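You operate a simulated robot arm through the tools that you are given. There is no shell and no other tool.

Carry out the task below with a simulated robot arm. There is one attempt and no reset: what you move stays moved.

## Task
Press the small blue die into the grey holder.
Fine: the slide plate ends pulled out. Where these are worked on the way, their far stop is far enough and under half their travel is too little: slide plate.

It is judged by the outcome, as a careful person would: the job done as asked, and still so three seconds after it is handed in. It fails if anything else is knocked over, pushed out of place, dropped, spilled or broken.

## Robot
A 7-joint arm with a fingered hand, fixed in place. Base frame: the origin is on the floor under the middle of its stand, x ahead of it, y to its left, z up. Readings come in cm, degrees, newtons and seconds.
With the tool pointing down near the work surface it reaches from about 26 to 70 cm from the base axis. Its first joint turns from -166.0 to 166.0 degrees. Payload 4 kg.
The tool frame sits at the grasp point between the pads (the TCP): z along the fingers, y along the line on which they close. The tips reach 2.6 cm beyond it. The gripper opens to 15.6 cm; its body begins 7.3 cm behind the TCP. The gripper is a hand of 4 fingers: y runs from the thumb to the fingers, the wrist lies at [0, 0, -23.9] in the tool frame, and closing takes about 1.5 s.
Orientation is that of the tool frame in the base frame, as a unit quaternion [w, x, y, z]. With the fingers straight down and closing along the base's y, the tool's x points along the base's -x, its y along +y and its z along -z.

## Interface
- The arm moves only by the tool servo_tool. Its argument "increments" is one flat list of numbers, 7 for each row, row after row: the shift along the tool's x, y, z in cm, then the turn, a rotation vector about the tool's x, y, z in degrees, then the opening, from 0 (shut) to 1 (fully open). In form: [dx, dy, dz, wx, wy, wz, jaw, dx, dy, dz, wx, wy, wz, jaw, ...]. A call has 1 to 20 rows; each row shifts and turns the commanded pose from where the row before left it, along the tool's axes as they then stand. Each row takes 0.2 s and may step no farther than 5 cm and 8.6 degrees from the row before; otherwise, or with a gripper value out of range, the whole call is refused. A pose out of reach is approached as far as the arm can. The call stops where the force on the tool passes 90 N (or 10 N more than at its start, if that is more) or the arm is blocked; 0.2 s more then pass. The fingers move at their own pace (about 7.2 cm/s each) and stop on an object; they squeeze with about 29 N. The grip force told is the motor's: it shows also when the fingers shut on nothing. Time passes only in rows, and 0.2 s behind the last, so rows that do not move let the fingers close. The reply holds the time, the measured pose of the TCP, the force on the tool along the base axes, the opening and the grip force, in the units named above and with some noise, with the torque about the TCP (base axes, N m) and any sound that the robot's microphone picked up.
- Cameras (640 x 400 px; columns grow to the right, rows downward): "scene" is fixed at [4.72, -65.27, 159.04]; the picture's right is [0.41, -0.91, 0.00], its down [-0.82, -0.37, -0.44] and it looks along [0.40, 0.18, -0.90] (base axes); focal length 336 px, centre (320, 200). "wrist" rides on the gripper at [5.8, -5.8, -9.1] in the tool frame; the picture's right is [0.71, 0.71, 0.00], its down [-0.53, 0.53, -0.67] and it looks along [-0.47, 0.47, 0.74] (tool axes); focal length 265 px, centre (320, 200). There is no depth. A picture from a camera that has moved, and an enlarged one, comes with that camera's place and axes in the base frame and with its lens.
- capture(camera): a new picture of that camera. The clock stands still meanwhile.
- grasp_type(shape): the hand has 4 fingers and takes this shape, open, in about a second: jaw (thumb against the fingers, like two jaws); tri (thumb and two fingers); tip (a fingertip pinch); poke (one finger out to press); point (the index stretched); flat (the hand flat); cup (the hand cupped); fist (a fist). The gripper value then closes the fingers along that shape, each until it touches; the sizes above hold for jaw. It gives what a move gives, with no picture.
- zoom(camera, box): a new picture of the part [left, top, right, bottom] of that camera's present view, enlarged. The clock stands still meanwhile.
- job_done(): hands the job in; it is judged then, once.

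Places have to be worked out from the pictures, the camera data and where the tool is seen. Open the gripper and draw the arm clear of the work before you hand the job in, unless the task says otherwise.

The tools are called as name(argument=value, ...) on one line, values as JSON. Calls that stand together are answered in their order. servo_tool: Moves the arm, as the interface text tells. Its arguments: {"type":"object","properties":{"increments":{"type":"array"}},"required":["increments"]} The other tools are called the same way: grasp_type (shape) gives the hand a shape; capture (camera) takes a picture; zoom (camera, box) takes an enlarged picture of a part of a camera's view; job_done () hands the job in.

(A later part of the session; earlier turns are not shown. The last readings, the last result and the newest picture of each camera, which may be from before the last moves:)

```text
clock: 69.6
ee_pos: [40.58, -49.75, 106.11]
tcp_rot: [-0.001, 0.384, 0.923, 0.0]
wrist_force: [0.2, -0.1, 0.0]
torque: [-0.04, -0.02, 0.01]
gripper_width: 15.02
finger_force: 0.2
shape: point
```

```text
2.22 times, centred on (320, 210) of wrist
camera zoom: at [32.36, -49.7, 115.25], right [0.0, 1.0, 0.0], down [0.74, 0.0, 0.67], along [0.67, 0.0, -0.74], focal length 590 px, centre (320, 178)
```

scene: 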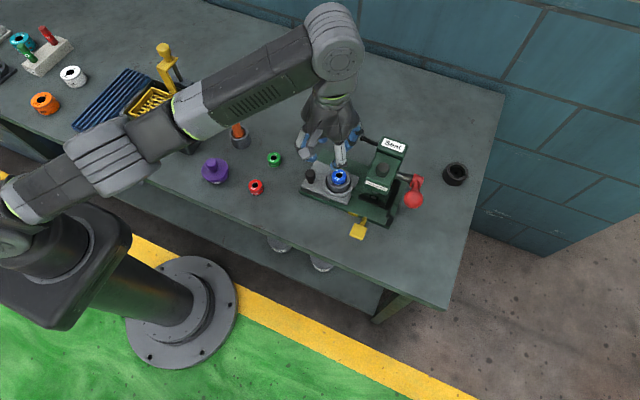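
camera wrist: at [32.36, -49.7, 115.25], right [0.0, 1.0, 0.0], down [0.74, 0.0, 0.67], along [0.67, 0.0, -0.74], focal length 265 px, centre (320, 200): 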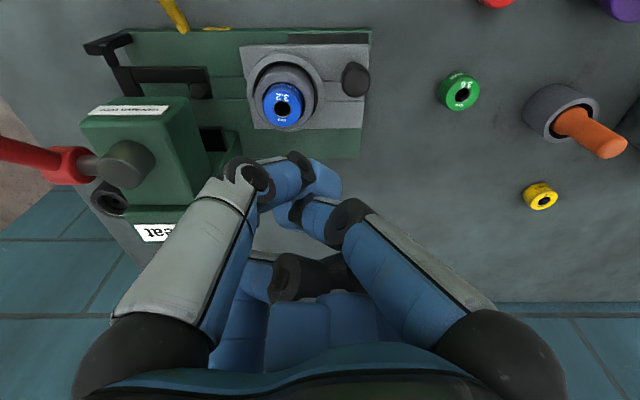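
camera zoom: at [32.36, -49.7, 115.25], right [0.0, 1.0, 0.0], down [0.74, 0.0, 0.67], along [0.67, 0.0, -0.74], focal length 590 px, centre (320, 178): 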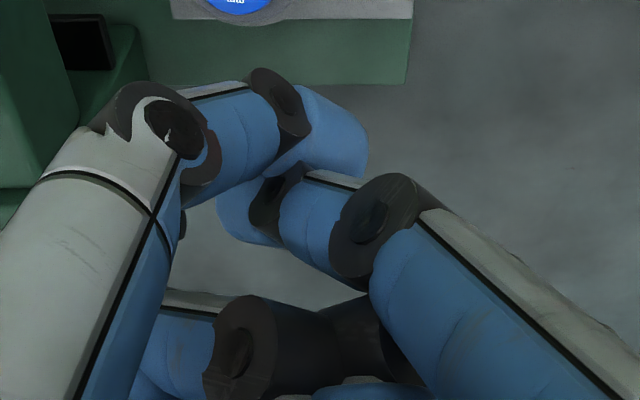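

"Poke" is the clearer tool (thumb tip on the axis). I'll take that shape and turn the tool so the slim thumb side faces the press head, then move to the +y side of the knob.

grasp_type(shape="poke")

servo_tool(increments=[0, 0, 0, 0, 0, -8.5, 1, 0, 0, 0, 0, 0, -8.5, 1, 0, 0, 0, 0, 0, -8.5, 1, 0, 0, 0, 0, 0, -8.5, 1, 0, 0, 0, 0, 0, -8.5, 1, 0, 0, 0, 0, 0, -8.5, 1, 0, 0, 0, 0, 0, -8.5, 1, 0, 0, 0, 0, 0, -8.5, 1, 0, 0, 0, 0, 0, -8.5, 1, 0, 0, 0, 0, 0, -8.5, 1, 0, 0, 0, 0, 0, -5, 1, 0, 0, 0, 0, 0, 0, 1])

capture(camera="wrist")

capture(camera="scene")

```text
clock: 70.5
ee_pos: [40.61, -49.64, 106.08]
tcp_rot: [0.001, 0.385, 0.923, 0.001]
wrist_force: [-0.4, 0.2, 0.4]
torque: [-0.01, 0.01, -0.02]
gripper_width: 0.03
finger_force: 0.0
shape: poke
```

```text
clock: 73.1
ee_pos: [40.69, -49.79, 106.03]
tcp_rot: [0.0, -0.382, 0.924, -0.002]
wrist_force: [-0.1, 0.2, -0.6]
torque: [-0.01, 0.01, -0.02]
gripper_width: 0.0
finger_force: 0.2
shape: poke
```

```text
taken
camera wrist: at [40.63, -57.94, 115.2], right [-1.0, 0.0, 0.0], down [0.0, 0.75, 0.67], along [0.0, 0.67, -0.75], focal length 265 px, centre (320, 200)
```

wrist: 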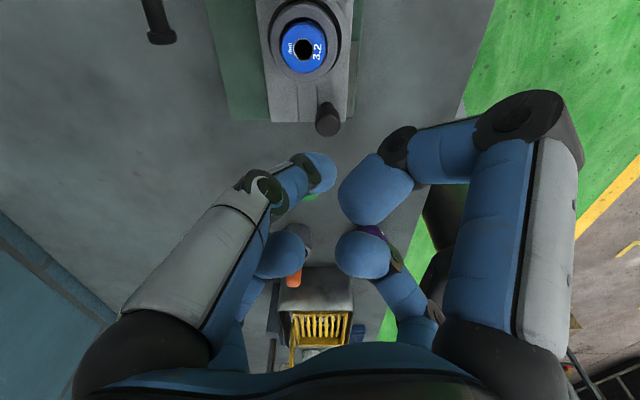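

```text
taken
```

scene: 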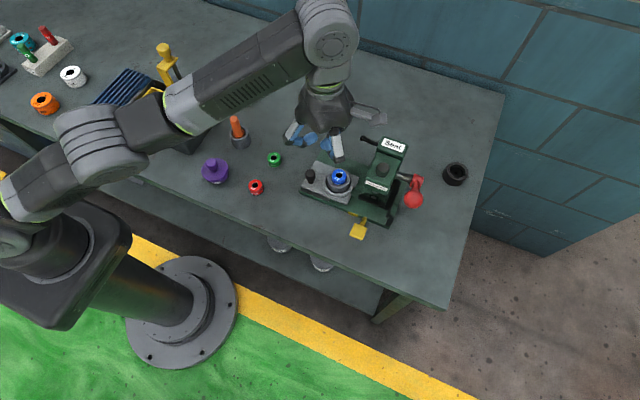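

The turn worked without shifting. Now I move to the +y side of the knob, still well above it.

servo_tool(increments=[0, 0, 2, 0, 0, 0, 1, -1.3, 1.86, 2, 0, 0, 0, 1, -1.3, 1.86, 2, 0, 0, 0, 1, -1.3, 1.86, 1, 0, 0, 0, 1, 0, 0, 0, 0, 0, 0, 1])

capture(camera="wrist")

```text
clock: 74.3
ee_pos: [44.39, -48.73, 101.95]
tcp_rot: [0.0, -0.382, 0.924, -0.001]
wrist_force: [-0.8, -0.1, 0.4]
torque: [-0.04, -0.01, -0.01]
gripper_width: 0.0
finger_force: 0.0
shape: poke
out of reach, approached as far as the arm can: row 1, 2, 3, 4
```

```text
taken
camera wrist: at [44.37, -56.96, 111.16], right [-1.0, 0.0, 0.0], down [0.0, 0.74, 0.67], along [0.0, 0.67, -0.74], focal length 265 px, centre (320, 200)
```

wrist: 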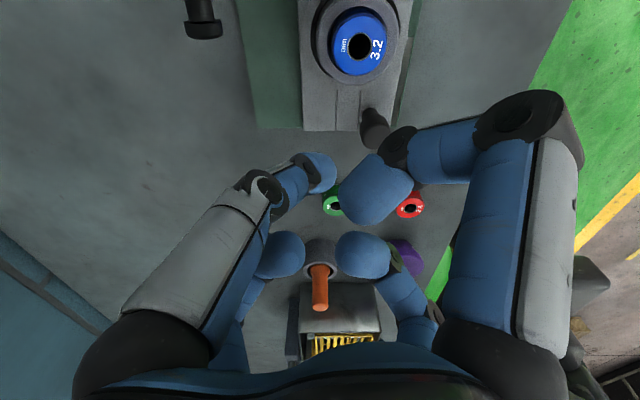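

The arm is fully stretched here (on its reach sphere), which is why inward steps stall. I'll command larger inward steps to get it off the singular posture.

servo_tool(increments=[-0.23, 4.48, 0.5, 0, 0, 0, 1, -0.23, 4.48, 0.5, 0, 0, 0, 1, -0.23, 4.48, 0, 0, 0, 0, 1, 0, 0, 0, 0, 0, 0, 1])

capture(camera="scene")

```text
clock: 75.3
ee_pos: [43.42, -48.11, 104.58]
tcp_rot: [-0.001, -0.381, 0.925, 0.0]
wrist_force: [0.4, -0.2, -0.1]
torque: [0.0, -0.02, 0.0]
gripper_width: 0.0
finger_force: 0.0
shape: poke
out of reach, approached as far as the arm can: row 1, 2, 3
```

```text
taken
```

scene: 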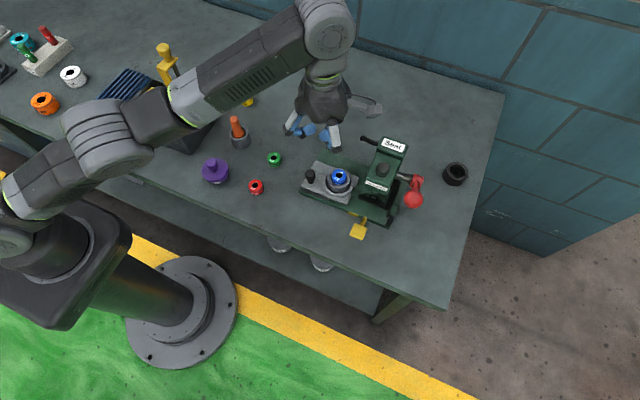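

servo_tool(increments=[1.577, 2.524, -2.5, 0, 0, 0, 1, 1.577, 2.524, -2.5, 0, 0, 0, 1, 1.577, 2.524, -2.5, 0, 0, 0, 1, 1.577, 2.524, -2.5, 0, 0, 0, 1, 1.577, 2.524, -2.5, 0, 0, 0, 1, 1.577, 2.524, -2.5, 0, 0, 0, 1, 0, 0, 0, 0, 0, 0, 1])

capture(camera="scene")

```text
clock: 76.9
ee_pos: [38.23, -48.09, 110.35]
tcp_rot: [0.0, -0.382, 0.924, 0.0]
wrist_force: [0.7, -0.3, 0.3]
torque: [-0.03, 0.01, 0.01]
gripper_width: 0.0
finger_force: 0.0
shape: poke
out of reach, approached as far as the arm can: row 1, 2, 3, 4, 5
```

```text
taken
```

scene: 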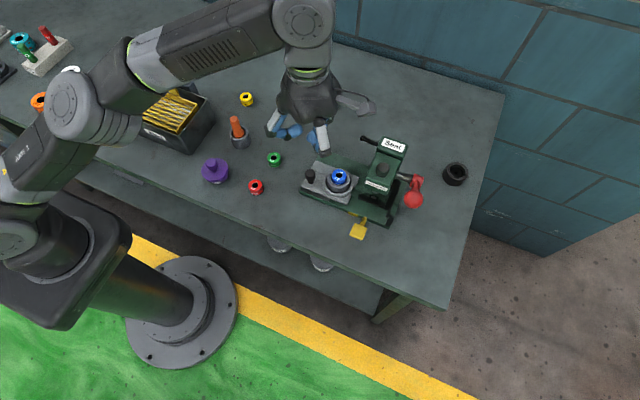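

It's off the singularity now. I continue to a point above the +y side of the knob.

servo_tool(increments=[-1.13, 0.67, 1, 0, 0, 0, 1, -1.13, 0.67, 2, 0, 0, 0, 1, -1.13, 0.67, 3, 0, 0, 0, 1, -1.13, 0.67, 3, 0, 0, 0, 1, 0, 0, 0, 0, 0, 0, 1])

capture(camera="wrist")

```text
clock: 78.1
ee_pos: [40.09, -44.02, 101.28]
tcp_rot: [0.001, -0.382, 0.924, 0.001]
wrist_force: [-0.4, -0.3, -0.6]
torque: [-0.02, 0.01, 0.01]
gripper_width: 0.01
finger_force: 0.1
shape: poke
out of reach, approached as far as the arm can: row 4
```

```text
taken
camera wrist: at [40.03, -52.22, 110.51], right [-1.0, 0.0, 0.0], down [0.0, 0.74, 0.67], along [0.0, 0.67, -0.74], focal length 265 px, centre (320, 200)
```

wrist: 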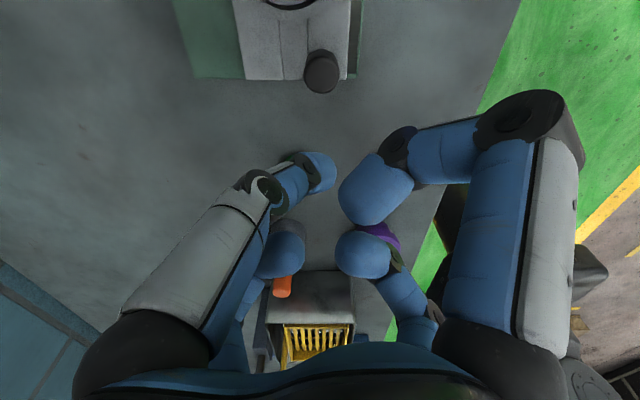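

The inner limit looks like the wrist's pitch; tilting the fingers outward (away from the robot) should relieve it and is what I want anyway. I tilt 20° about the TCP here.

servo_tool(increments=[0, 0, 0, 7, 0, 0, 1, 0, 0, 0, 7, 0, 0, 1, 0, 0, 0, 6, 0, 0, 1, 0, 0, 0, 0, 0, 0, 1])

capture(camera="scene")

```text
clock: 79.1
ee_pos: [40.69, -48.87, 103.53]
tcp_rot: [0.067, -0.376, 0.91, -0.161]
wrist_force: [-0.1, 0.2, -0.1]
torque: [-0.02, 0.01, -0.02]
gripper_width: 0.01
finger_force: 0.1
shape: poke
out of reach, approached as far as the arm can: row 1, 2, 3
```

```text
taken
```

scene: 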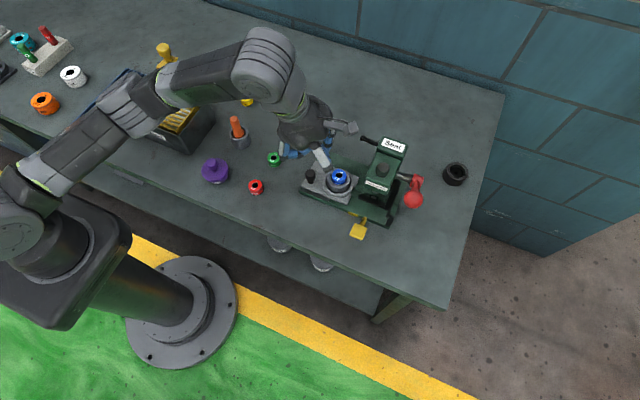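

I'll retry with smaller steps toward the spot above the +y side of the knob, in case the flagged rows come from too-fast joint motion.

servo_tool(increments=[-0.368, 0.768, 0.429, 0, 0, 0, 1, -0.368, 0.768, 0.429, 0, 0, 0, 1, -0.368, 0.768, 0.429, 0, 0, 0, 1, -0.368, 0.768, 0.429, 0, 0, 0, 1, -0.368, 0.768, 0.429, 0, 0, 0, 1, -0.368, 0.768, 0.429, 0, 0, 0, 1, -0.368, 0.768, 0.429, 0, 0, 0, 1, -0.368, 0.768, 0.429, 0, 0, 0, 1, -0.368, 0.768, 0.429, 0, 0, 0, 1, 0, 0, 0, 0, 0, 0, 1])

capture(camera="scene")

```text
clock: 81.3
ee_pos: [40.25, -49.86, 101.82]
tcp_rot: [0.067, -0.375, 0.91, -0.161]
wrist_force: [0.2, 0.5, -0.3]
torque: [-0.07, 0.01, 0.0]
gripper_width: 0.02
finger_force: 0.0
shape: poke
out of reach, approached as far as the arm can: row 1, 2, 3, 4, 5, 6, 7, 8, 9
```

```text
taken
```

scene: 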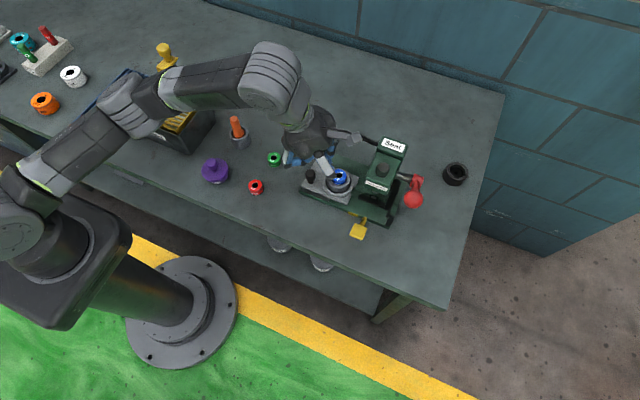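

A joint limit blocks inward motion in this arm posture. I'll undo the tilt and go by the route that worked before (via (33,-50,104) to the open table side) to regain a good posture.

servo_tool(increments=[0, 0, 0, -7, 0, 0, 1, 0, 0, 0, -7, 0, 0, 1, 0, 0, 0, -6, 0, 0, 1, 0, 0, 0, 0, 0, 0, 1])

servo_tool(increments=[0.7, 0.7, -2, 0, 0, 0, 1, 1.4, 1.4, -2, 0, 0, 0, 1, 1.4, 1.4, -2, 0, 0, 0, 1, 1.4, 1.4, -2, 0, 0, 0, 1, 0, 0, 0, 0, 0, 0, 1])

capture(camera="scene")

```text
clock: 82.3
ee_pos: [40.14, -49.68, 102.0]
tcp_rot: [0.0, -0.381, 0.925, 0.0]
wrist_force: [0.6, 0.0, 0.1]
torque: [-0.03, 0.01, 0.02]
gripper_width: 0.0
finger_force: 0.1
shape: poke
```

```text
clock: 83.5
ee_pos: [33.26, -49.86, 110.08]
tcp_rot: [0.0, -0.381, 0.924, -0.001]
wrist_force: [0.7, 0.6, 0.2]
torque: [0.0, 0.0, -0.01]
gripper_width: 0.03
finger_force: 0.1
shape: poke
```

```text
taken
```

scene: 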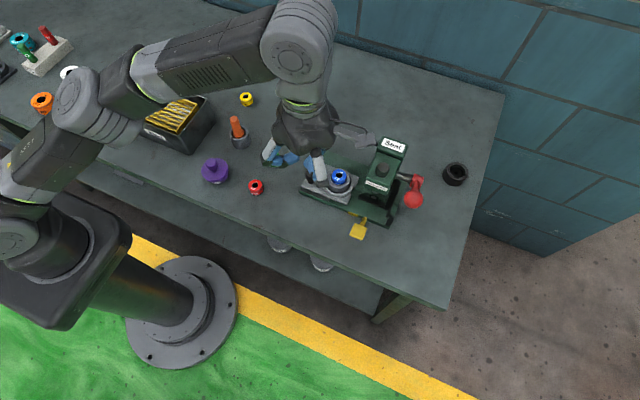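

servo_tool(increments=[-0.71, 0.71, 0, 0, 0, 0, 1, -0.71, 0.71, 0, 0, 0, 0, 1, -0.71, 0.71, 0, 0, 0, 0, 1, -0.71, 0.71, 0, 0, 0, 0, 1, 0, 0, 0, 0, 0, 0, 1])

```text
clock: 84.7
ee_pos: [33.14, -45.68, 109.99]
tcp_rot: [0.001, -0.381, 0.925, -0.001]
wrist_force: [0.8, 0.2, 1.6]
torque: [0.01, -0.01, 0.0]
gripper_width: 0.03
finger_force: 0.1
shape: poke
```

servo_tool(increments=[0, 0, 1.5, 0, 0, 0, 1, 0, 0, 1.5, 0, 0, 0, 1, 0, 0, 1.5, 0, 0, 0, 1, 0, 0, 1.5, 0, 0, 0, 1, 0, 0, 1.5, 0, 0, 0, 1, 0, 0, 1.5, 0, 0, 0, 1, 0, 0, 0, 0, 0, 0, 1])

capture(camera="scene")

```text
clock: 86.3
ee_pos: [33.33, -45.63, 100.81]
tcp_rot: [0.001, -0.382, 0.924, -0.001]
wrist_force: [-0.1, -0.2, 0.2]
torque: [0.01, 0.01, 0.01]
gripper_width: 0.02
finger_force: 0.0
shape: poke
```

```text
taken
```

scene: 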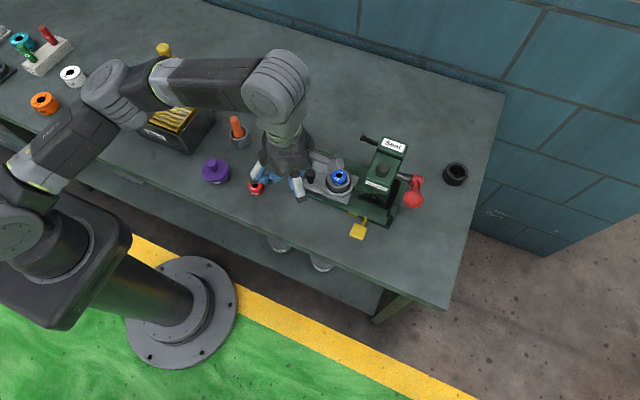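

Now it moves freely here (the trouble was only when fully stretched). I tilt the tool 20° outward as planned.

servo_tool(increments=[0, 0, 0, 5, 0, 0, 1, 0, 0, 0, 5, 0, 0, 1, 0, 0, 0, 5, 0, 0, 1, 0, 0, 0, 5, 0, 0, 1, 0, 0, 0, 0, 0, 0, 1])

capture(camera="wrist")

```text
clock: 87.5
ee_pos: [32.89, -49.11, 102.65]
tcp_rot: [0.067, -0.376, 0.91, -0.16]
wrist_force: [0.1, -0.4, 0.3]
torque: [0.03, -0.01, -0.01]
gripper_width: 0.02
finger_force: 0.1
shape: poke
out of reach, approached as far as the arm can: row 2, 3, 4
```

```text
taken
camera wrist: at [30.41, -54.82, 113.38], right [-0.97, -0.03, -0.24], down [-0.14, 0.88, 0.45], along [0.2, 0.47, -0.86], focal length 265 px, centre (320, 200)
```

wrist: 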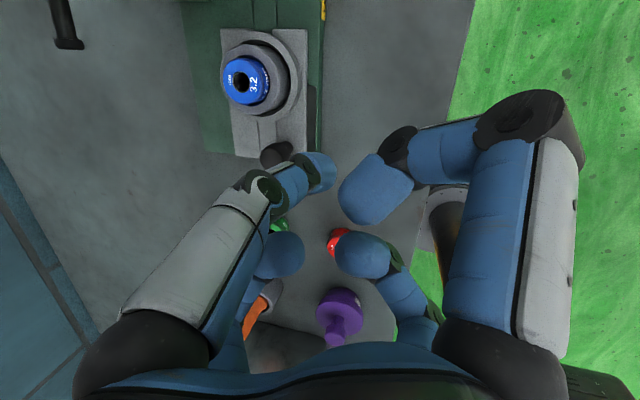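

The tilt was again limited. I'll untilt and return via the route that worked before, then approach the knob from the open +x side keeping the wrist farther out.

servo_tool(increments=[0, 0, 0, -5, 0, 0, 1, 0, 0, 0, -5, 0, 0, 1, 0, 0, 0, -5, 0, 0, 1, 0, 0, 0, -5, 0, 0, 1, 0, 0, 0, 0, 0, 0, 1])

servo_tool(increments=[-1.0, -0.8, 0.3, 0, 0, 0, 1, -2.0, -0.8, 0.5, 0, 0, 0, 1, -2.4, -0.5, 0.5, 0, 0, 0, 1, -2.4, -0.5, 0.8, 0, 0, 0, 1, -2.4, -0.5, 0.8, 0, 0, 0, 1, -2.4, -0.5, 0.8, 0, 0, 0, 1, 0, 0, 0, 0, 0, 0, 1])

capture(camera="scene")

```text
clock: 88.7
ee_pos: [32.96, -48.96, 102.78]
tcp_rot: [0.0, -0.381, 0.924, 0.0]
wrist_force: [0.7, -0.1, -0.3]
torque: [0.02, 0.02, 0.02]
gripper_width: 0.0
finger_force: 0.1
shape: poke
```

```text
clock: 90.3
ee_pos: [44.51, -43.1, 99.11]
tcp_rot: [0.0, -0.381, 0.925, -0.003]
wrist_force: [-0.6, 0.1, 1.0]
torque: [0.0, 0.0, 0.0]
gripper_width: 0.01
finger_force: 0.1
shape: poke
out of reach, approached as far as the arm can: row 6
```

```text
taken
```

scene: 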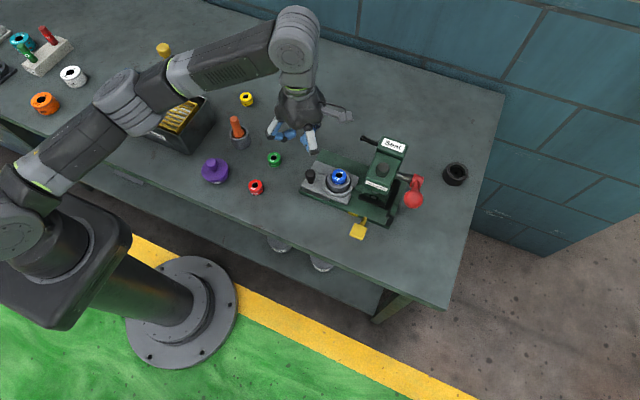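

Position limits seem to stop the wrist near y≈-43. I'll lean the hand slightly toward -y (10°) so the thumb tip can get on the +y side of the knob while the wrist stays at allowed y.

servo_tool(increments=[0, 0, 0, -3.5, -3.5, 0, 1, 0, 0, 0, -3.5, -3.5, 0, 1, 1.1, 1.02, 0.67, 0, 0, 0, 1, 1.1, 1.02, 0.67, 0, 0, 0, 1, 1.1, 1.02, 0.67, 0, 0, 0, 1, 0, 0, 0, 0, 0, 0, 1])

capture(camera="wrist")

zoom(camera="scene", box=[240, 90, 400, 220])

```text
clock: 91.7
ee_pos: [40.06, -43.02, 97.05]
tcp_rot: [0.033, -0.38, 0.921, 0.078]
wrist_force: [-0.3, -0.2, -0.2]
torque: [0.0, 0.0, 0.0]
gripper_width: 0.0
finger_force: 0.0
shape: poke
```

```text
taken
camera wrist: at [40.04, -52.68, 104.77], right [-1.0, 0.0, 0.0], down [0.0, 0.62, 0.79], along [0.0, 0.79, -0.62], focal length 265 px, centre (320, 200)
```

wrist: 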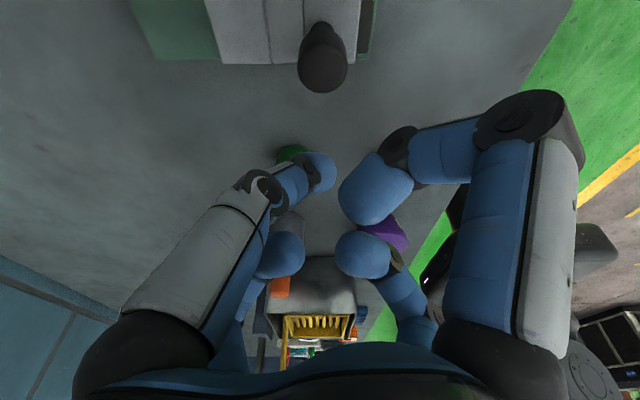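

```text
3.08 times, centred on (320, 155) of scene
camera zoom: at [4.72, -65.27, 159.04], right [0.41, -0.91, 0.0], down [-0.82, -0.37, -0.44], along [0.4, 0.18, -0.9], focal length 1033 px, centre (320, 338)
```

zoom: 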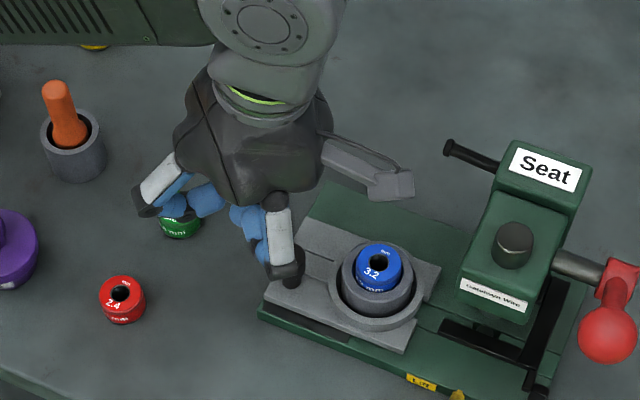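

The tip is right next to the knob line (x aligned). For pushing, the thumb should lean from the far side so its tip leads; I'll turn the tool another 90° so the thumb base is on the (+x,+y) side.

servo_tool(increments=[0, 0, 0, 0, 0, -8.5, 1, 0, 0, 0, 0, 0, -8.5, 1, 0, 0, 0, 0, 0, -8.5, 1, 0, 0, 0, 0, 0, -8.5, 1, 0, 0, 0, 0, 0, -8.5, 1, 0, 0, 0, 0, 0, -8.5, 1, 0, 0, 0, 0, 0, -8.5, 1, 0, 0, 0, 0, 0, -8.5, 1, 0, 0, 0, 0, 0, -8.5, 1, 0, 0, 0, 0, 0, -8.5, 1, 0, 0, 0, 0, 0, -5, 1, 0, 0, 0, 0, 0, 0, 1])

capture(camera="wrist")

zoom(camera="scene", box=[240, 90, 400, 220])

```text
clock: 94.3
ee_pos: [40.02, -42.89, 97.19]
tcp_rot: [-0.08, 0.92, -0.382, -0.033]
wrist_force: [0.2, -0.6, 0.2]
torque: [0.0, -0.04, 0.01]
gripper_width: 0.0
finger_force: 0.0
shape: poke
```

```text
taken
camera wrist: at [48.18, -44.52, 106.2], right [0.0, -0.99, -0.17], down [-0.74, -0.11, 0.66], along [-0.67, 0.13, -0.73], focal length 265 px, centre (320, 200)
```

wrist: 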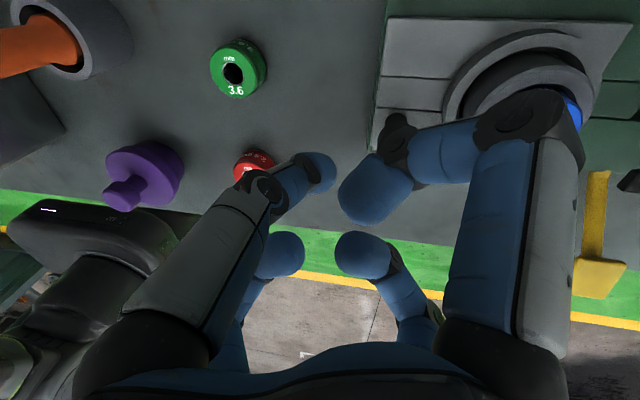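

```text
3.08 times, centred on (320, 155) of scene
camera zoom: at [4.72, -65.27, 159.04], right [0.41, -0.91, 0.0], down [-0.82, -0.37, -0.44], along [0.4, 0.18, -0.9], focal length 1033 px, centre (320, 338)
```

zoom: 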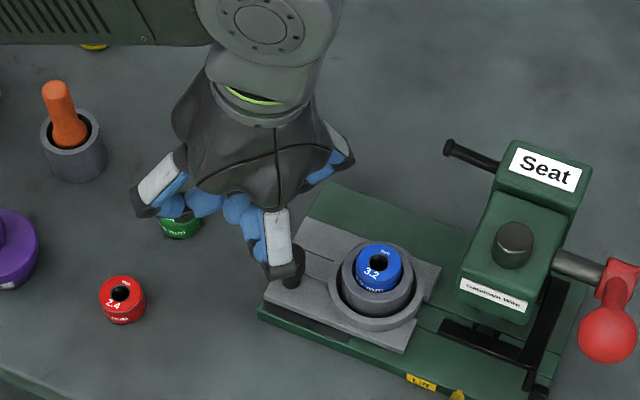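

The thumb now leads correctly. I lower the tip to about z≈89.9 on the +y side of the knob.

servo_tool(increments=[0.193, 0.193, 1.543, 0, 0, 0, 1, 0.193, 0.193, 1.543, 0, 0, 0, 1, 0.193, 0.193, 1.543, 0, 0, 0, 1, 0, 0, 0, 0, 0, 0, 1])

capture(camera="wrist")

zoom(camera="scene", box=[270, 110, 390, 210])

```text
clock: 95.3
ee_pos: [40.09, -43.12, 92.34]
tcp_rot: [-0.08, 0.92, -0.383, -0.033]
wrist_force: [-0.3, -0.5, 0.4]
torque: [-0.06, 0.01, -0.03]
gripper_width: 0.0
finger_force: 0.2
shape: poke
```

```text
taken
camera wrist: at [48.18, -44.65, 101.46], right [0.0, -0.99, -0.17], down [-0.75, -0.11, 0.66], along [-0.67, 0.13, -0.73], focal length 265 px, centre (320, 200)
```

wrist: 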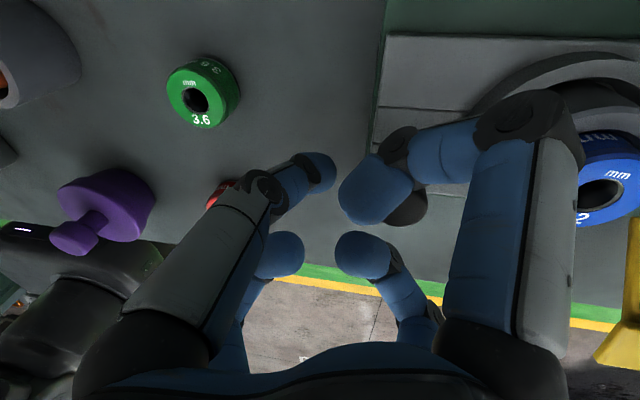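

```text
4.00 times, centred on (330, 160) of scene
camera zoom: at [4.72, -65.27, 159.04], right [0.41, -0.91, 0.0], down [-0.82, -0.37, -0.44], along [0.4, 0.18, -0.9], focal length 1343 px, centre (280, 360)
```

zoom: 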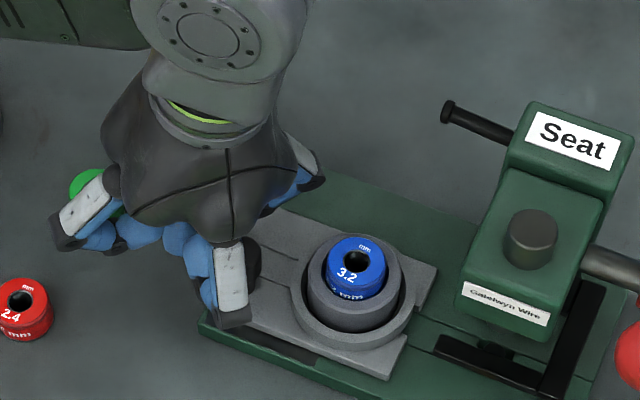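

Everything is clear. I start pushing in -y with the thumb: first the approach and about 1 cm of plate travel, watching the force.

servo_tool(increments=[0.418, 0.418, -0.104, 0, 0, 0, 1, 0.418, 0.418, -0.104, 0, 0, 0, 1, 0.418, 0.418, -0.104, 0, 0, 0, 1, 0.418, 0.418, -0.104, 0, 0, 0, 1, 0, 0, 0, 0, 0, 0, 1])

zoom(camera="scene", box=[270, 110, 390, 210])

```text
clock: 96.5
ee_pos: [40.05, -45.4, 92.34]
tcp_rot: [-0.08, 0.921, -0.381, -0.032]
wrist_force: [0.7, 2.1, 0.0]
torque: [0.04, 0.03, 0.01]
gripper_width: 0.0
finger_force: 0.0
shape: poke
```

```text
4.00 times, centred on (330, 160) of scene
camera zoom: at [4.72, -65.27, 159.04], right [0.41, -0.91, 0.0], down [-0.82, -0.37, -0.44], along [0.4, 0.18, -0.9], focal length 1343 px, centre (280, 360)
```

zoom: 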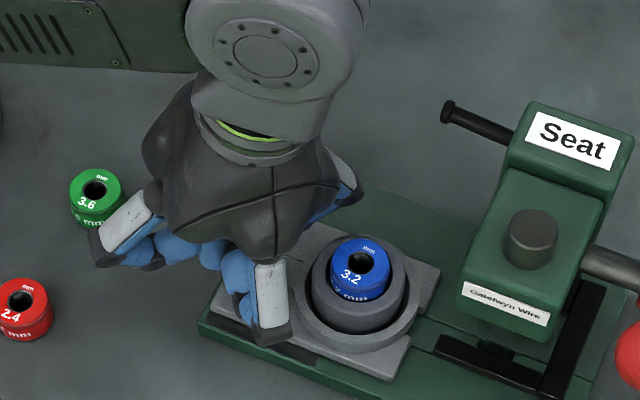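

The plate has begun to slide easily (≈2 N). I continue pushing, gradually leaning the hand back so it stays clear of the press head.

servo_tool(increments=[0.385, 0.385, -0.102, -1.01, 1.01, 0, 1, 0.387, 0.387, -0.088, -1.01, 1.01, 0, 1, 0.388, 0.388, -0.075, -1.01, 1.01, 0, 1, 0.389, 0.389, -0.061, -1.01, 1.01, 0, 1, 0.39, 0.39, -0.047, -1.01, 1.01, 0, 1, 0.391, 0.391, -0.033, -1.01, 1.01, 0, 1, 0.391, 0.391, -0.02, -1.01, 1.01, 0, 1, 0, 0, 0, 0, 0, 0, 1])

zoom(camera="scene", box=[290, 110, 410, 210])

capture(camera="wrist")

```text
clock: 98.3
ee_pos: [40.03, -49.25, 92.35]
tcp_rot: [0.001, 0.923, -0.385, 0.002]
wrist_force: [0.1, 0.7, -0.6]
torque: [0.01, 0.0, -0.01]
gripper_width: 0.0
finger_force: 0.0
shape: poke
```

```text
4.00 times, centred on (350, 160) of scene
camera zoom: at [4.72, -65.27, 159.04], right [0.41, -0.91, 0.0], down [-0.82, -0.37, -0.44], along [0.4, 0.18, -0.9], focal length 1343 px, centre (200, 360)
```

zoom: 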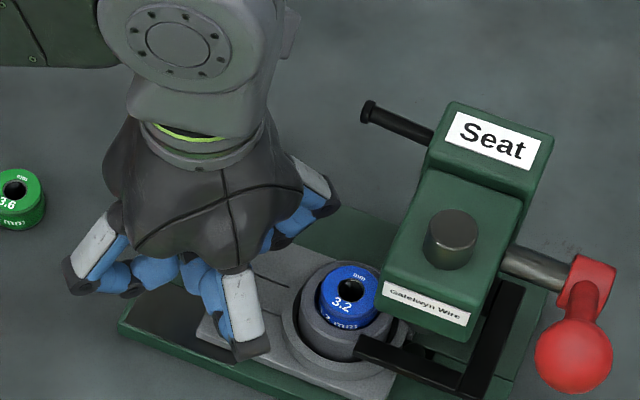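

```text
taken
camera wrist: at [48.2, -49.29, 101.63], right [0.0, -1.0, 0.0], down [-0.74, 0.0, 0.67], along [-0.67, 0.0, -0.74], focal length 265 px, centre (320, 200)
```

wrist: 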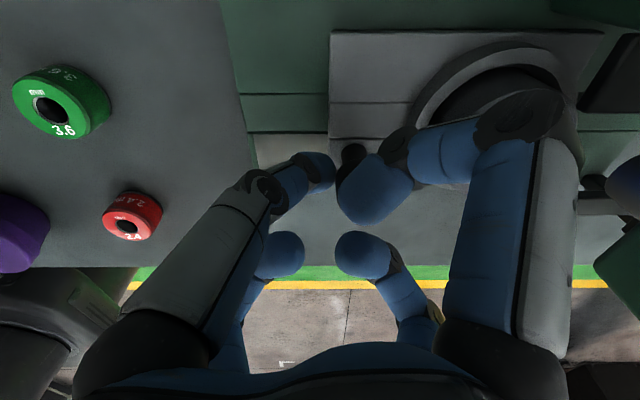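

The plate slides well and the holder passes under the bar. I continue the remaining travel with a slight backward lean.

servo_tool(increments=[0.392, 0.392, 0.006, -1.01, 1.01, 0, 1, 0.3915, 0.3915, 0.02, -1.01, 1.01, 0, 1, 0.391, 0.391, 0.033, -1.01, 1.01, 0, 1, 0.39, 0.39, 0.047, -1.01, 1.01, 0, 1, 0.389, 0.389, 0.061, -1.01, 1.01, 0, 1, 0, 0, 0, 0, 0, 0, 1])

zoom(camera="scene", box=[300, 110, 420, 210])

capture(camera="wrist")

```text
clock: 99.7
ee_pos: [40.07, -52.08, 92.53]
tcp_rot: [0.059, 0.922, -0.383, 0.025]
wrist_force: [-0.8, 0.1, 0.1]
torque: [0.0, 0.0, 0.03]
gripper_width: 0.01
finger_force: 0.0
shape: poke
```

```text
4.00 times, centred on (360, 160) of scene
camera zoom: at [4.72, -65.27, 159.04], right [0.41, -0.91, 0.0], down [-0.82, -0.37, -0.44], along [0.4, 0.18, -0.9], focal length 1343 px, centre (160, 360)
```

zoom: 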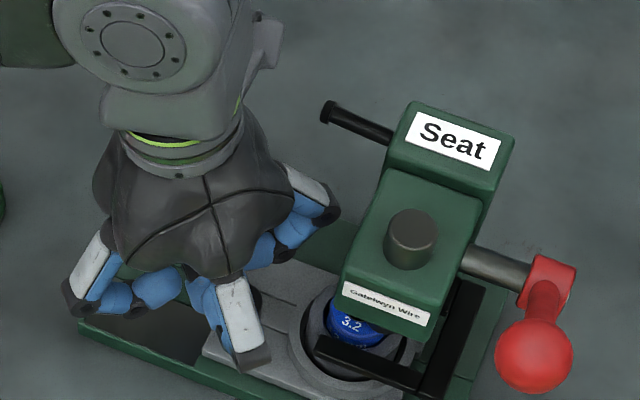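

```text
taken
camera wrist: at [48.21, -50.92, 101.57], right [0.0, -0.99, 0.13], down [-0.74, 0.09, 0.66], along [-0.67, -0.09, -0.74], focal length 265 px, centre (320, 200)
```

wrist: 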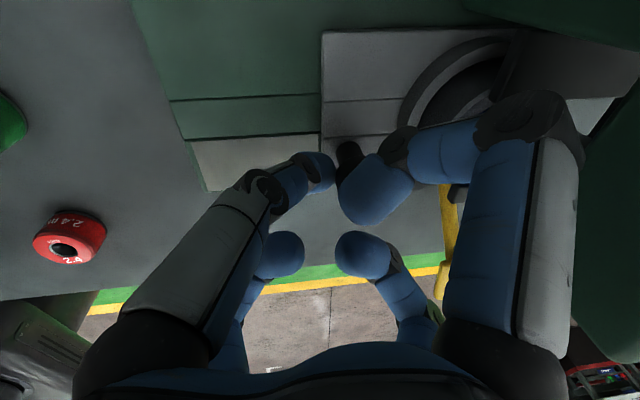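

About 1.2 cm remains. I push on in smaller steps and watch for the stop force.

servo_tool(increments=[0.28, 0.28, 0.06, -1.01, 1.01, 0, 1, 0.28, 0.28, 0.07, -1.01, 1.01, 0, 1, 0, 0, 0, 0, 0, 0, 1])

servo_tool(increments=[0.25, 0.25, 0.06, 0, 0, 0, 1, 0, 0, 0, 0, 0, 0, 1])

```text
clock: 100.5
ee_pos: [40.05, -52.78, 92.46]
tcp_rot: [0.082, 0.92, -0.382, 0.034]
wrist_force: [-0.1, -0.3, -0.5]
torque: [0.0, -0.04, -0.03]
gripper_width: 0.0
finger_force: 0.0
shape: poke
```

```text
clock: 101.1
ee_pos: [40.15, -53.22, 92.42]
tcp_rot: [0.081, 0.92, -0.382, 0.035]
wrist_force: [0.3, -0.3, 0.4]
torque: [-0.03, 0.02, 0.01]
gripper_width: 0.01
finger_force: 0.0
shape: poke
```

zoom(camera="scene", box=[300, 110, 420, 210])

capture(camera="wrist")

```text
4.00 times, centred on (360, 160) of scene
camera zoom: at [4.72, -65.27, 159.04], right [0.41, -0.91, 0.0], down [-0.82, -0.37, -0.44], along [0.4, 0.18, -0.9], focal length 1343 px, centre (160, 360)
```

zoom: 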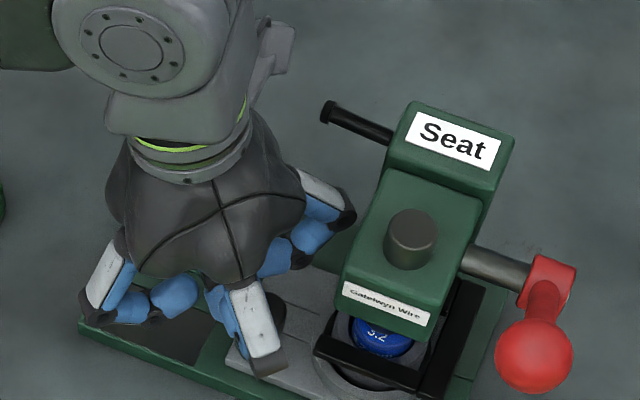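

```text
taken
camera wrist: at [48.21, -51.6, 101.41], right [0.0, -0.98, 0.18], down [-0.74, 0.12, 0.66], along [-0.67, -0.13, -0.73], focal length 265 px, centre (320, 200)
```

wrist: 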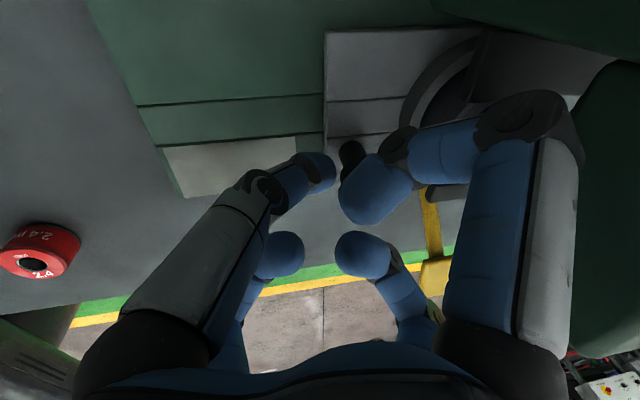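

servo_tool(increments=[0.21, 0.21, 0.05, 0, 0, 0, 1, 0, 0, 0, 0, 0, 0, 1])

servo_tool(increments=[0.14, 0.14, 0.035, 0, 0, 0, 1, 0, 0, 0, 0, 0, 0, 1])

```text
clock: 101.7
ee_pos: [40.05, -53.39, 92.34]
tcp_rot: [0.081, 0.92, -0.382, 0.034]
wrist_force: [-1.5, 0.8, 0.1]
torque: [-0.03, 0.03, -0.02]
gripper_width: 0.0
finger_force: 0.1
shape: poke
```

```text
clock: 102.3
ee_pos: [39.98, -53.63, 92.34]
tcp_rot: [0.08, 0.92, -0.383, 0.034]
wrist_force: [-0.8, 4.2, 0.1]
torque: [0.09, -0.02, -0.03]
gripper_width: 0.01
finger_force: 0.1
shape: poke
```

servo_tool(increments=[0.14, 0.14, 0.035, 0, 0, 0, 1, 0, 0, 0, 0, 0, 0, 1])

servo_tool(increments=[0.1, 0.1, 0.025, 0, 0, 0, 1, 0, 0, 0, 0, 0, 0, 1])

```text
clock: 102.9
ee_pos: [40.02, -53.75, 92.38]
tcp_rot: [0.08, 0.92, -0.381, 0.034]
wrist_force: [-1.3, 13.7, 0.4]
torque: [0.25, -0.03, -0.04]
gripper_width: 0.0
finger_force: 0.0
shape: poke
```

```text
clock: 103.5
ee_pos: [40.09, -53.81, 92.23]
tcp_rot: [0.08, 0.92, -0.382, 0.034]
wrist_force: [-0.8, 25.9, 1.5]
torque: [0.43, -0.02, -0.01]
gripper_width: 0.01
finger_force: 0.1
shape: poke
```

The plate is against its far stop (26 N). I back off from the knob and lift the hand clear.

servo_tool(increments=[-0.35, -0.35, -0.09, 0, 0, 0, 1, -0.7, -0.7, -0.17, 0, 0, 0, 1, 0.25, 0.25, -2, 0, 0, 0, 1, 0.25, 0.25, -2, 0, 0, 0, 1, 0.25, 0.25, -2, 0, 0, 0, 1, 0.12, 0.12, -1, 0, 0, 0, 1, 0, 0, 0, 0, 0, 0, 1])

capture(camera="scene")

zoom(camera="scene", box=[290, 120, 450, 240])

```text
clock: 105.1
ee_pos: [40.09, -52.55, 99.53]
tcp_rot: [0.082, 0.919, -0.383, 0.034]
wrist_force: [-1.1, -0.8, -0.3]
torque: [0.0, 0.0, 0.04]
gripper_width: 0.01
finger_force: 0.0
shape: poke
```

```text
taken
```

scene: 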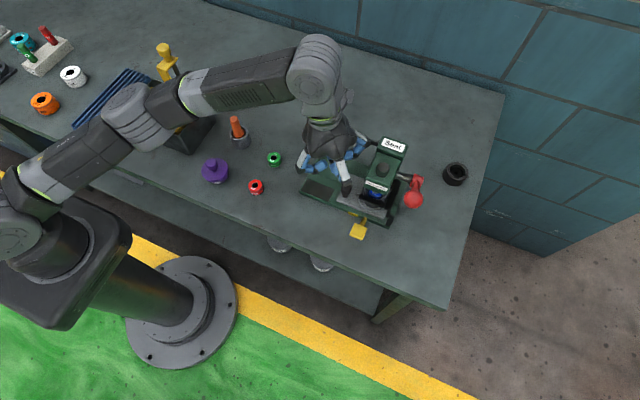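

```text
3.33 times, centred on (370, 180) of scene
camera zoom: at [4.72, -65.27, 159.04], right [0.41, -0.91, 0.0], down [-0.82, -0.37, -0.44], along [0.4, 0.18, -0.9], focal length 1119 px, centre (153, 267)
```

zoom: 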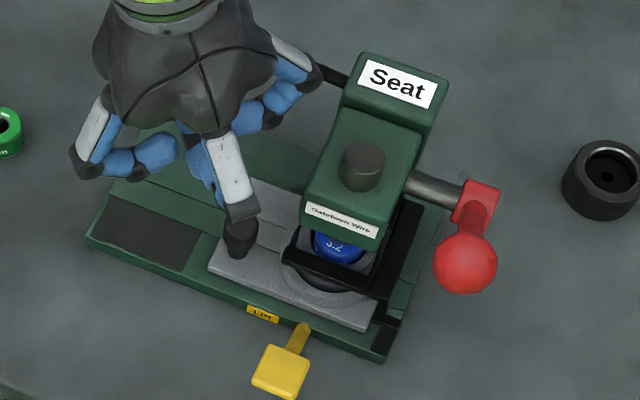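

The plate is fully in with the die under the ram. Next is the lever: I back off toward the robot and turn the tool so the camera (and later the hand) faces the press and the red ball.

servo_tool(increments=[-1.0, 0.41, -0.8, 3.54, -3.54, 0, 1, -2.0, 0.82, -1.67, 3.54, -3.54, 0, 1, -2.0, 0.82, -1.67, 0, 0, 0, 1, -1.0, 0.41, -1, 0, 0, 8.5, 1, 0, 0, 0, 0, 0, 8.5, 1, 0, 0, 0, 0, 0, 8.5, 1, 0, 0, 0, 0, 0, 8.5, 1, 0, 0, 0, 0, 0, 8.5, 1, 0, 0, 0, 0, 0, 8.5, 1, 0, 0, 0, 0, 0, 8.5, 1, 0, 0, 0, 0, 0, 8.5, 1, 0, 0, 0, 0, 0, 8.5, 1, 0, 0, 0, 0, 0, 8.5, 1, 0, 0, 0, 0, 0, 8.5, 1, 0, 0, 0, 0, 0, 8.5, 1, 0, 0, 0, 0, 0, 8.5, 1, 0, 0, 0, 0, 0, 8.5, 1, 0, 0, 0, 0, 0, 0, 1])

capture(camera="scene")

```text
clock: 108.9
ee_pos: [34.05, -49.57, 104.66]
tcp_rot: [0.0, -0.137, 0.991, -0.001]
wrist_force: [-0.1, -0.2, 0.3]
torque: [-0.02, 0.01, 0.0]
gripper_width: 0.01
finger_force: 0.1
shape: poke
```

```text
taken
```

scene: 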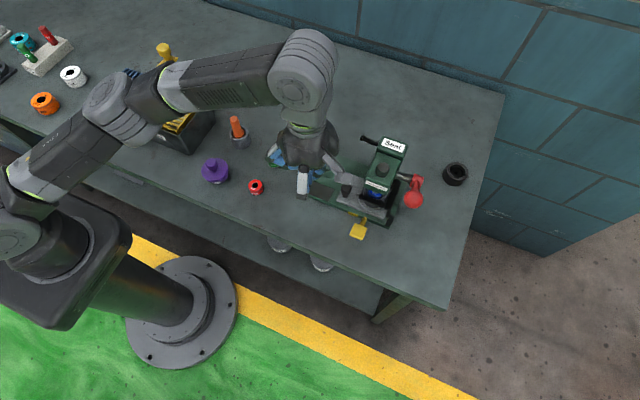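

servo_tool(increments=[0, 0, 0, 0, 0, 8.5, 1, 0, 0, 0, 0, 0, 8.5, 1, 0, 0, 0, 0, 0, 8.5, 1, 0, 0, 0, 0, 0, 8.5, 1, 0, 0, 0, 0, 0, 8.5, 1, 0, 0, 0, 0, 0, 8.5, 1, 0, 0, 0, 0, 0, 8.5, 1, 0, 0, 0, 0, 0, 8.5, 1, 0, 0, 0, 0, 0, 8.5, 1, 0, 0, 0, 0, 0, 8.5, 1, 0, 0, 0, 0, 0, 8.5, 1, 0, 0, 0, 0, 0, 8.5, 1, 0, 0, 0, 0, 0, 8.5, 1, 0, 0, 0, 0, 0, 8.5, 1, 0, 0, 0, 0, 0, 4, 1, 0, 0, 0, 0, 0, 0, 1])

capture(camera="wrist")

```text
clock: 112.3
ee_pos: [34.09, -49.72, 104.45]
tcp_rot: [0.002, 0.805, 0.593, -0.001]
wrist_force: [-0.9, 0.7, 0.3]
torque: [-0.04, 0.03, -0.02]
gripper_width: 0.0
finger_force: 0.1
shape: poke
```

```text
taken
camera wrist: at [30.18, -42.45, 113.68], right [0.88, 0.47, 0.0], down [0.35, -0.66, 0.67], along [0.31, -0.59, -0.74], focal length 265 px, centre (320, 200)
```

wrist: 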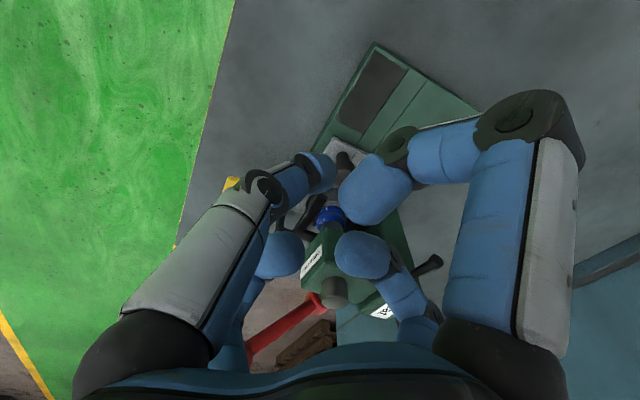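

Now I switch to jaw for gripping the ball, and tilt the hand outward toward the press while moving the TCP outward so the wrist stays in its allowed range.

grasp_type(shape="jaw")

servo_tool(increments=[-1.238, 0.73, -0.25, -4.2, -4.26, 0, 0.5, -1.25, 0.743, -0.103, -4.2, -4.26, 0, 0.5, -1.252, 0.745, 0.046, -4.2, -4.26, 0, 0.5, -1.244, 0.736, 0.194, -4.2, -4.26, 0, 0.5, 0, 0, 0, 0, 0, 0, 0.5])

capture(camera="wrist")

capture(camera="scene")

```text
clock: 113.2
ee_pos: [34.05, -49.76, 104.47]
tcp_rot: [0.001, 0.805, 0.594, -0.001]
wrist_force: [0.4, 0.6, 0.0]
torque: [0.01, 0.0, -0.01]
gripper_width: 15.59
finger_force: 0.1
shape: jaw
```

```text
clock: 114.4
ee_pos: [35.47, -55.29, 105.54]
tcp_rot: [0.206, 0.787, 0.581, -0.032]
wrist_force: [-0.9, 0.2, 0.2]
torque: [-0.03, -0.02, -0.02]
gripper_width: 7.83
finger_force: 0.1
shape: jaw
```

```text
taken
camera wrist: at [30.19, -45.35, 110.56], right [0.88, 0.47, 0.0], down [0.19, -0.36, 0.91], along [0.43, -0.81, -0.41], focal length 265 px, centre (320, 200)
```

wrist: 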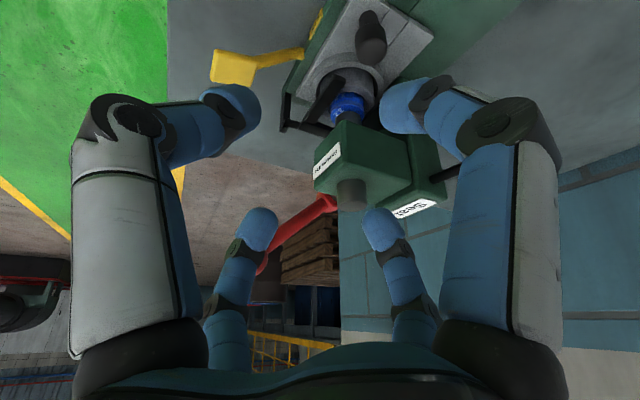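

```text
taken
```

scene: 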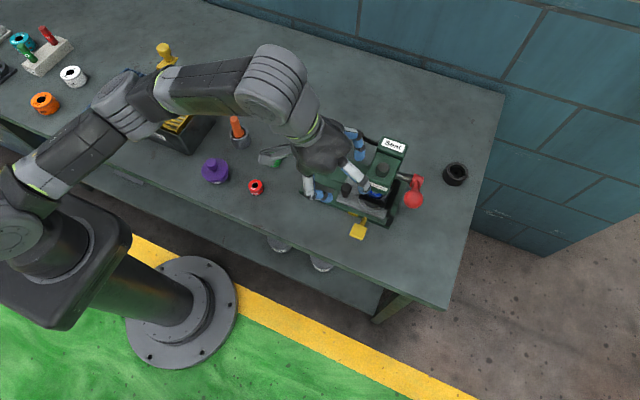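

Good view of the ram and die now; I zoom in to inspect them and the lever.

zoom(camera="wrist", box=[240, 50, 440, 230])

zoom(camera="wrist", box=[300, 60, 400, 140])

zoom(camera="scene", box=[340, 130, 440, 230])

```text
2.22 times, centred on (340, 140) of wrist
camera zoom: at [30.19, -45.35, 110.56], right [0.88, 0.47, 0.0], down [0.19, -0.36, 0.91], along [0.43, -0.81, -0.41], focal length 590 px, centre (276, 333)
```

zoom: 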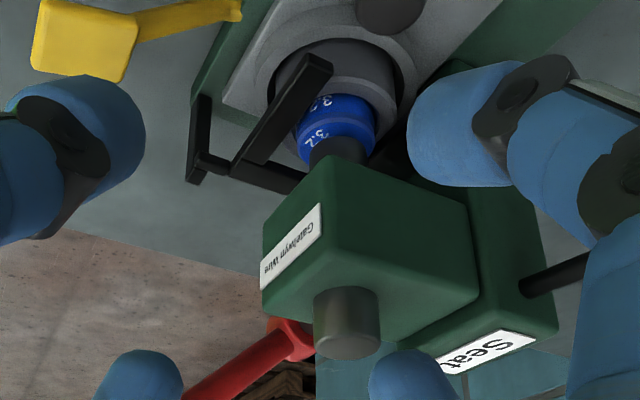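

```text
5.00 times, centred on (350, 100) of wrist
camera zoom: at [30.19, -45.35, 110.56], right [0.88, 0.47, 0.0], down [0.19, -0.36, 0.91], along [0.43, -0.81, -0.41], focal length 1327 px, centre (170, 700)
```

zoom: 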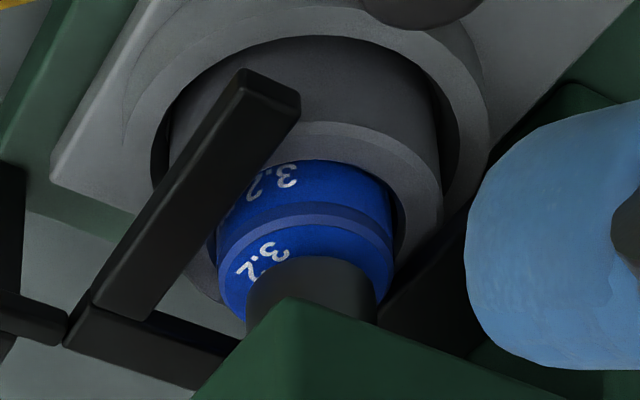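

```text
4.00 times, centred on (390, 180) of scene
camera zoom: at [4.72, -65.27, 159.04], right [0.41, -0.91, 0.0], down [-0.82, -0.37, -0.44], along [0.4, 0.18, -0.9], focal length 1343 px, centre (40, 280)
```

zoom: 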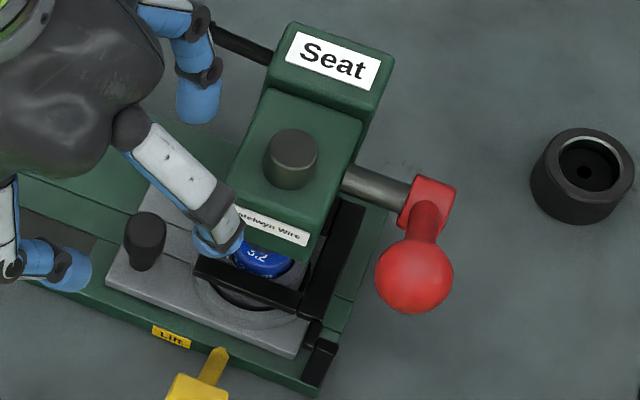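

The die is upright directly under the ram, with the fork bar around it. Now I continue tilting/moving outward to bring the red ball into the wrist view.

servo_tool(increments=[-1.224, 0.717, 0.34, -4.2, -4.26, 0, 0.5, -1.194, 0.687, 0.482, -4.2, -4.26, 0, 0.5, 0, 0, -1.5, 0, 0, 0, 0.5, 0, 0, 0, 0, 0, 0, 0.5])

capture(camera="wrist")

capture(camera="scene")

```text
clock: 115.4
ee_pos: [35.78, -57.34, 107.34]
tcp_rot: [0.306, 0.765, 0.565, -0.048]
wrist_force: [0.6, 0.3, 0.3]
torque: [0.03, -0.02, -0.01]
gripper_width: 7.85
finger_force: 0.0
shape: jaw
```

```text
taken
camera wrist: at [30.16, -46.69, 109.9], right [0.89, 0.47, 0.0], down [0.1, -0.18, 0.98], along [0.45, -0.87, -0.21], focal length 265 px, centre (320, 200)
```

wrist: 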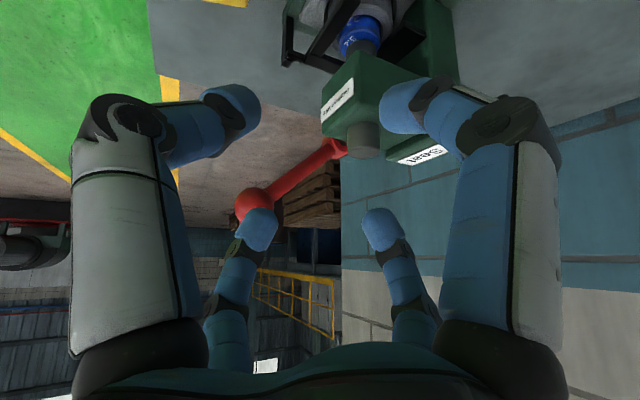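

```text
taken
```

scene: 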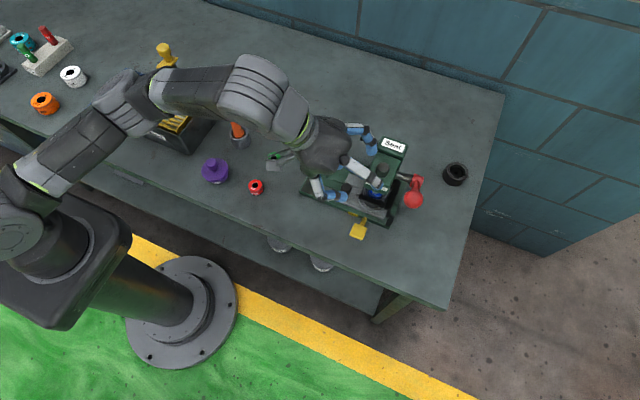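

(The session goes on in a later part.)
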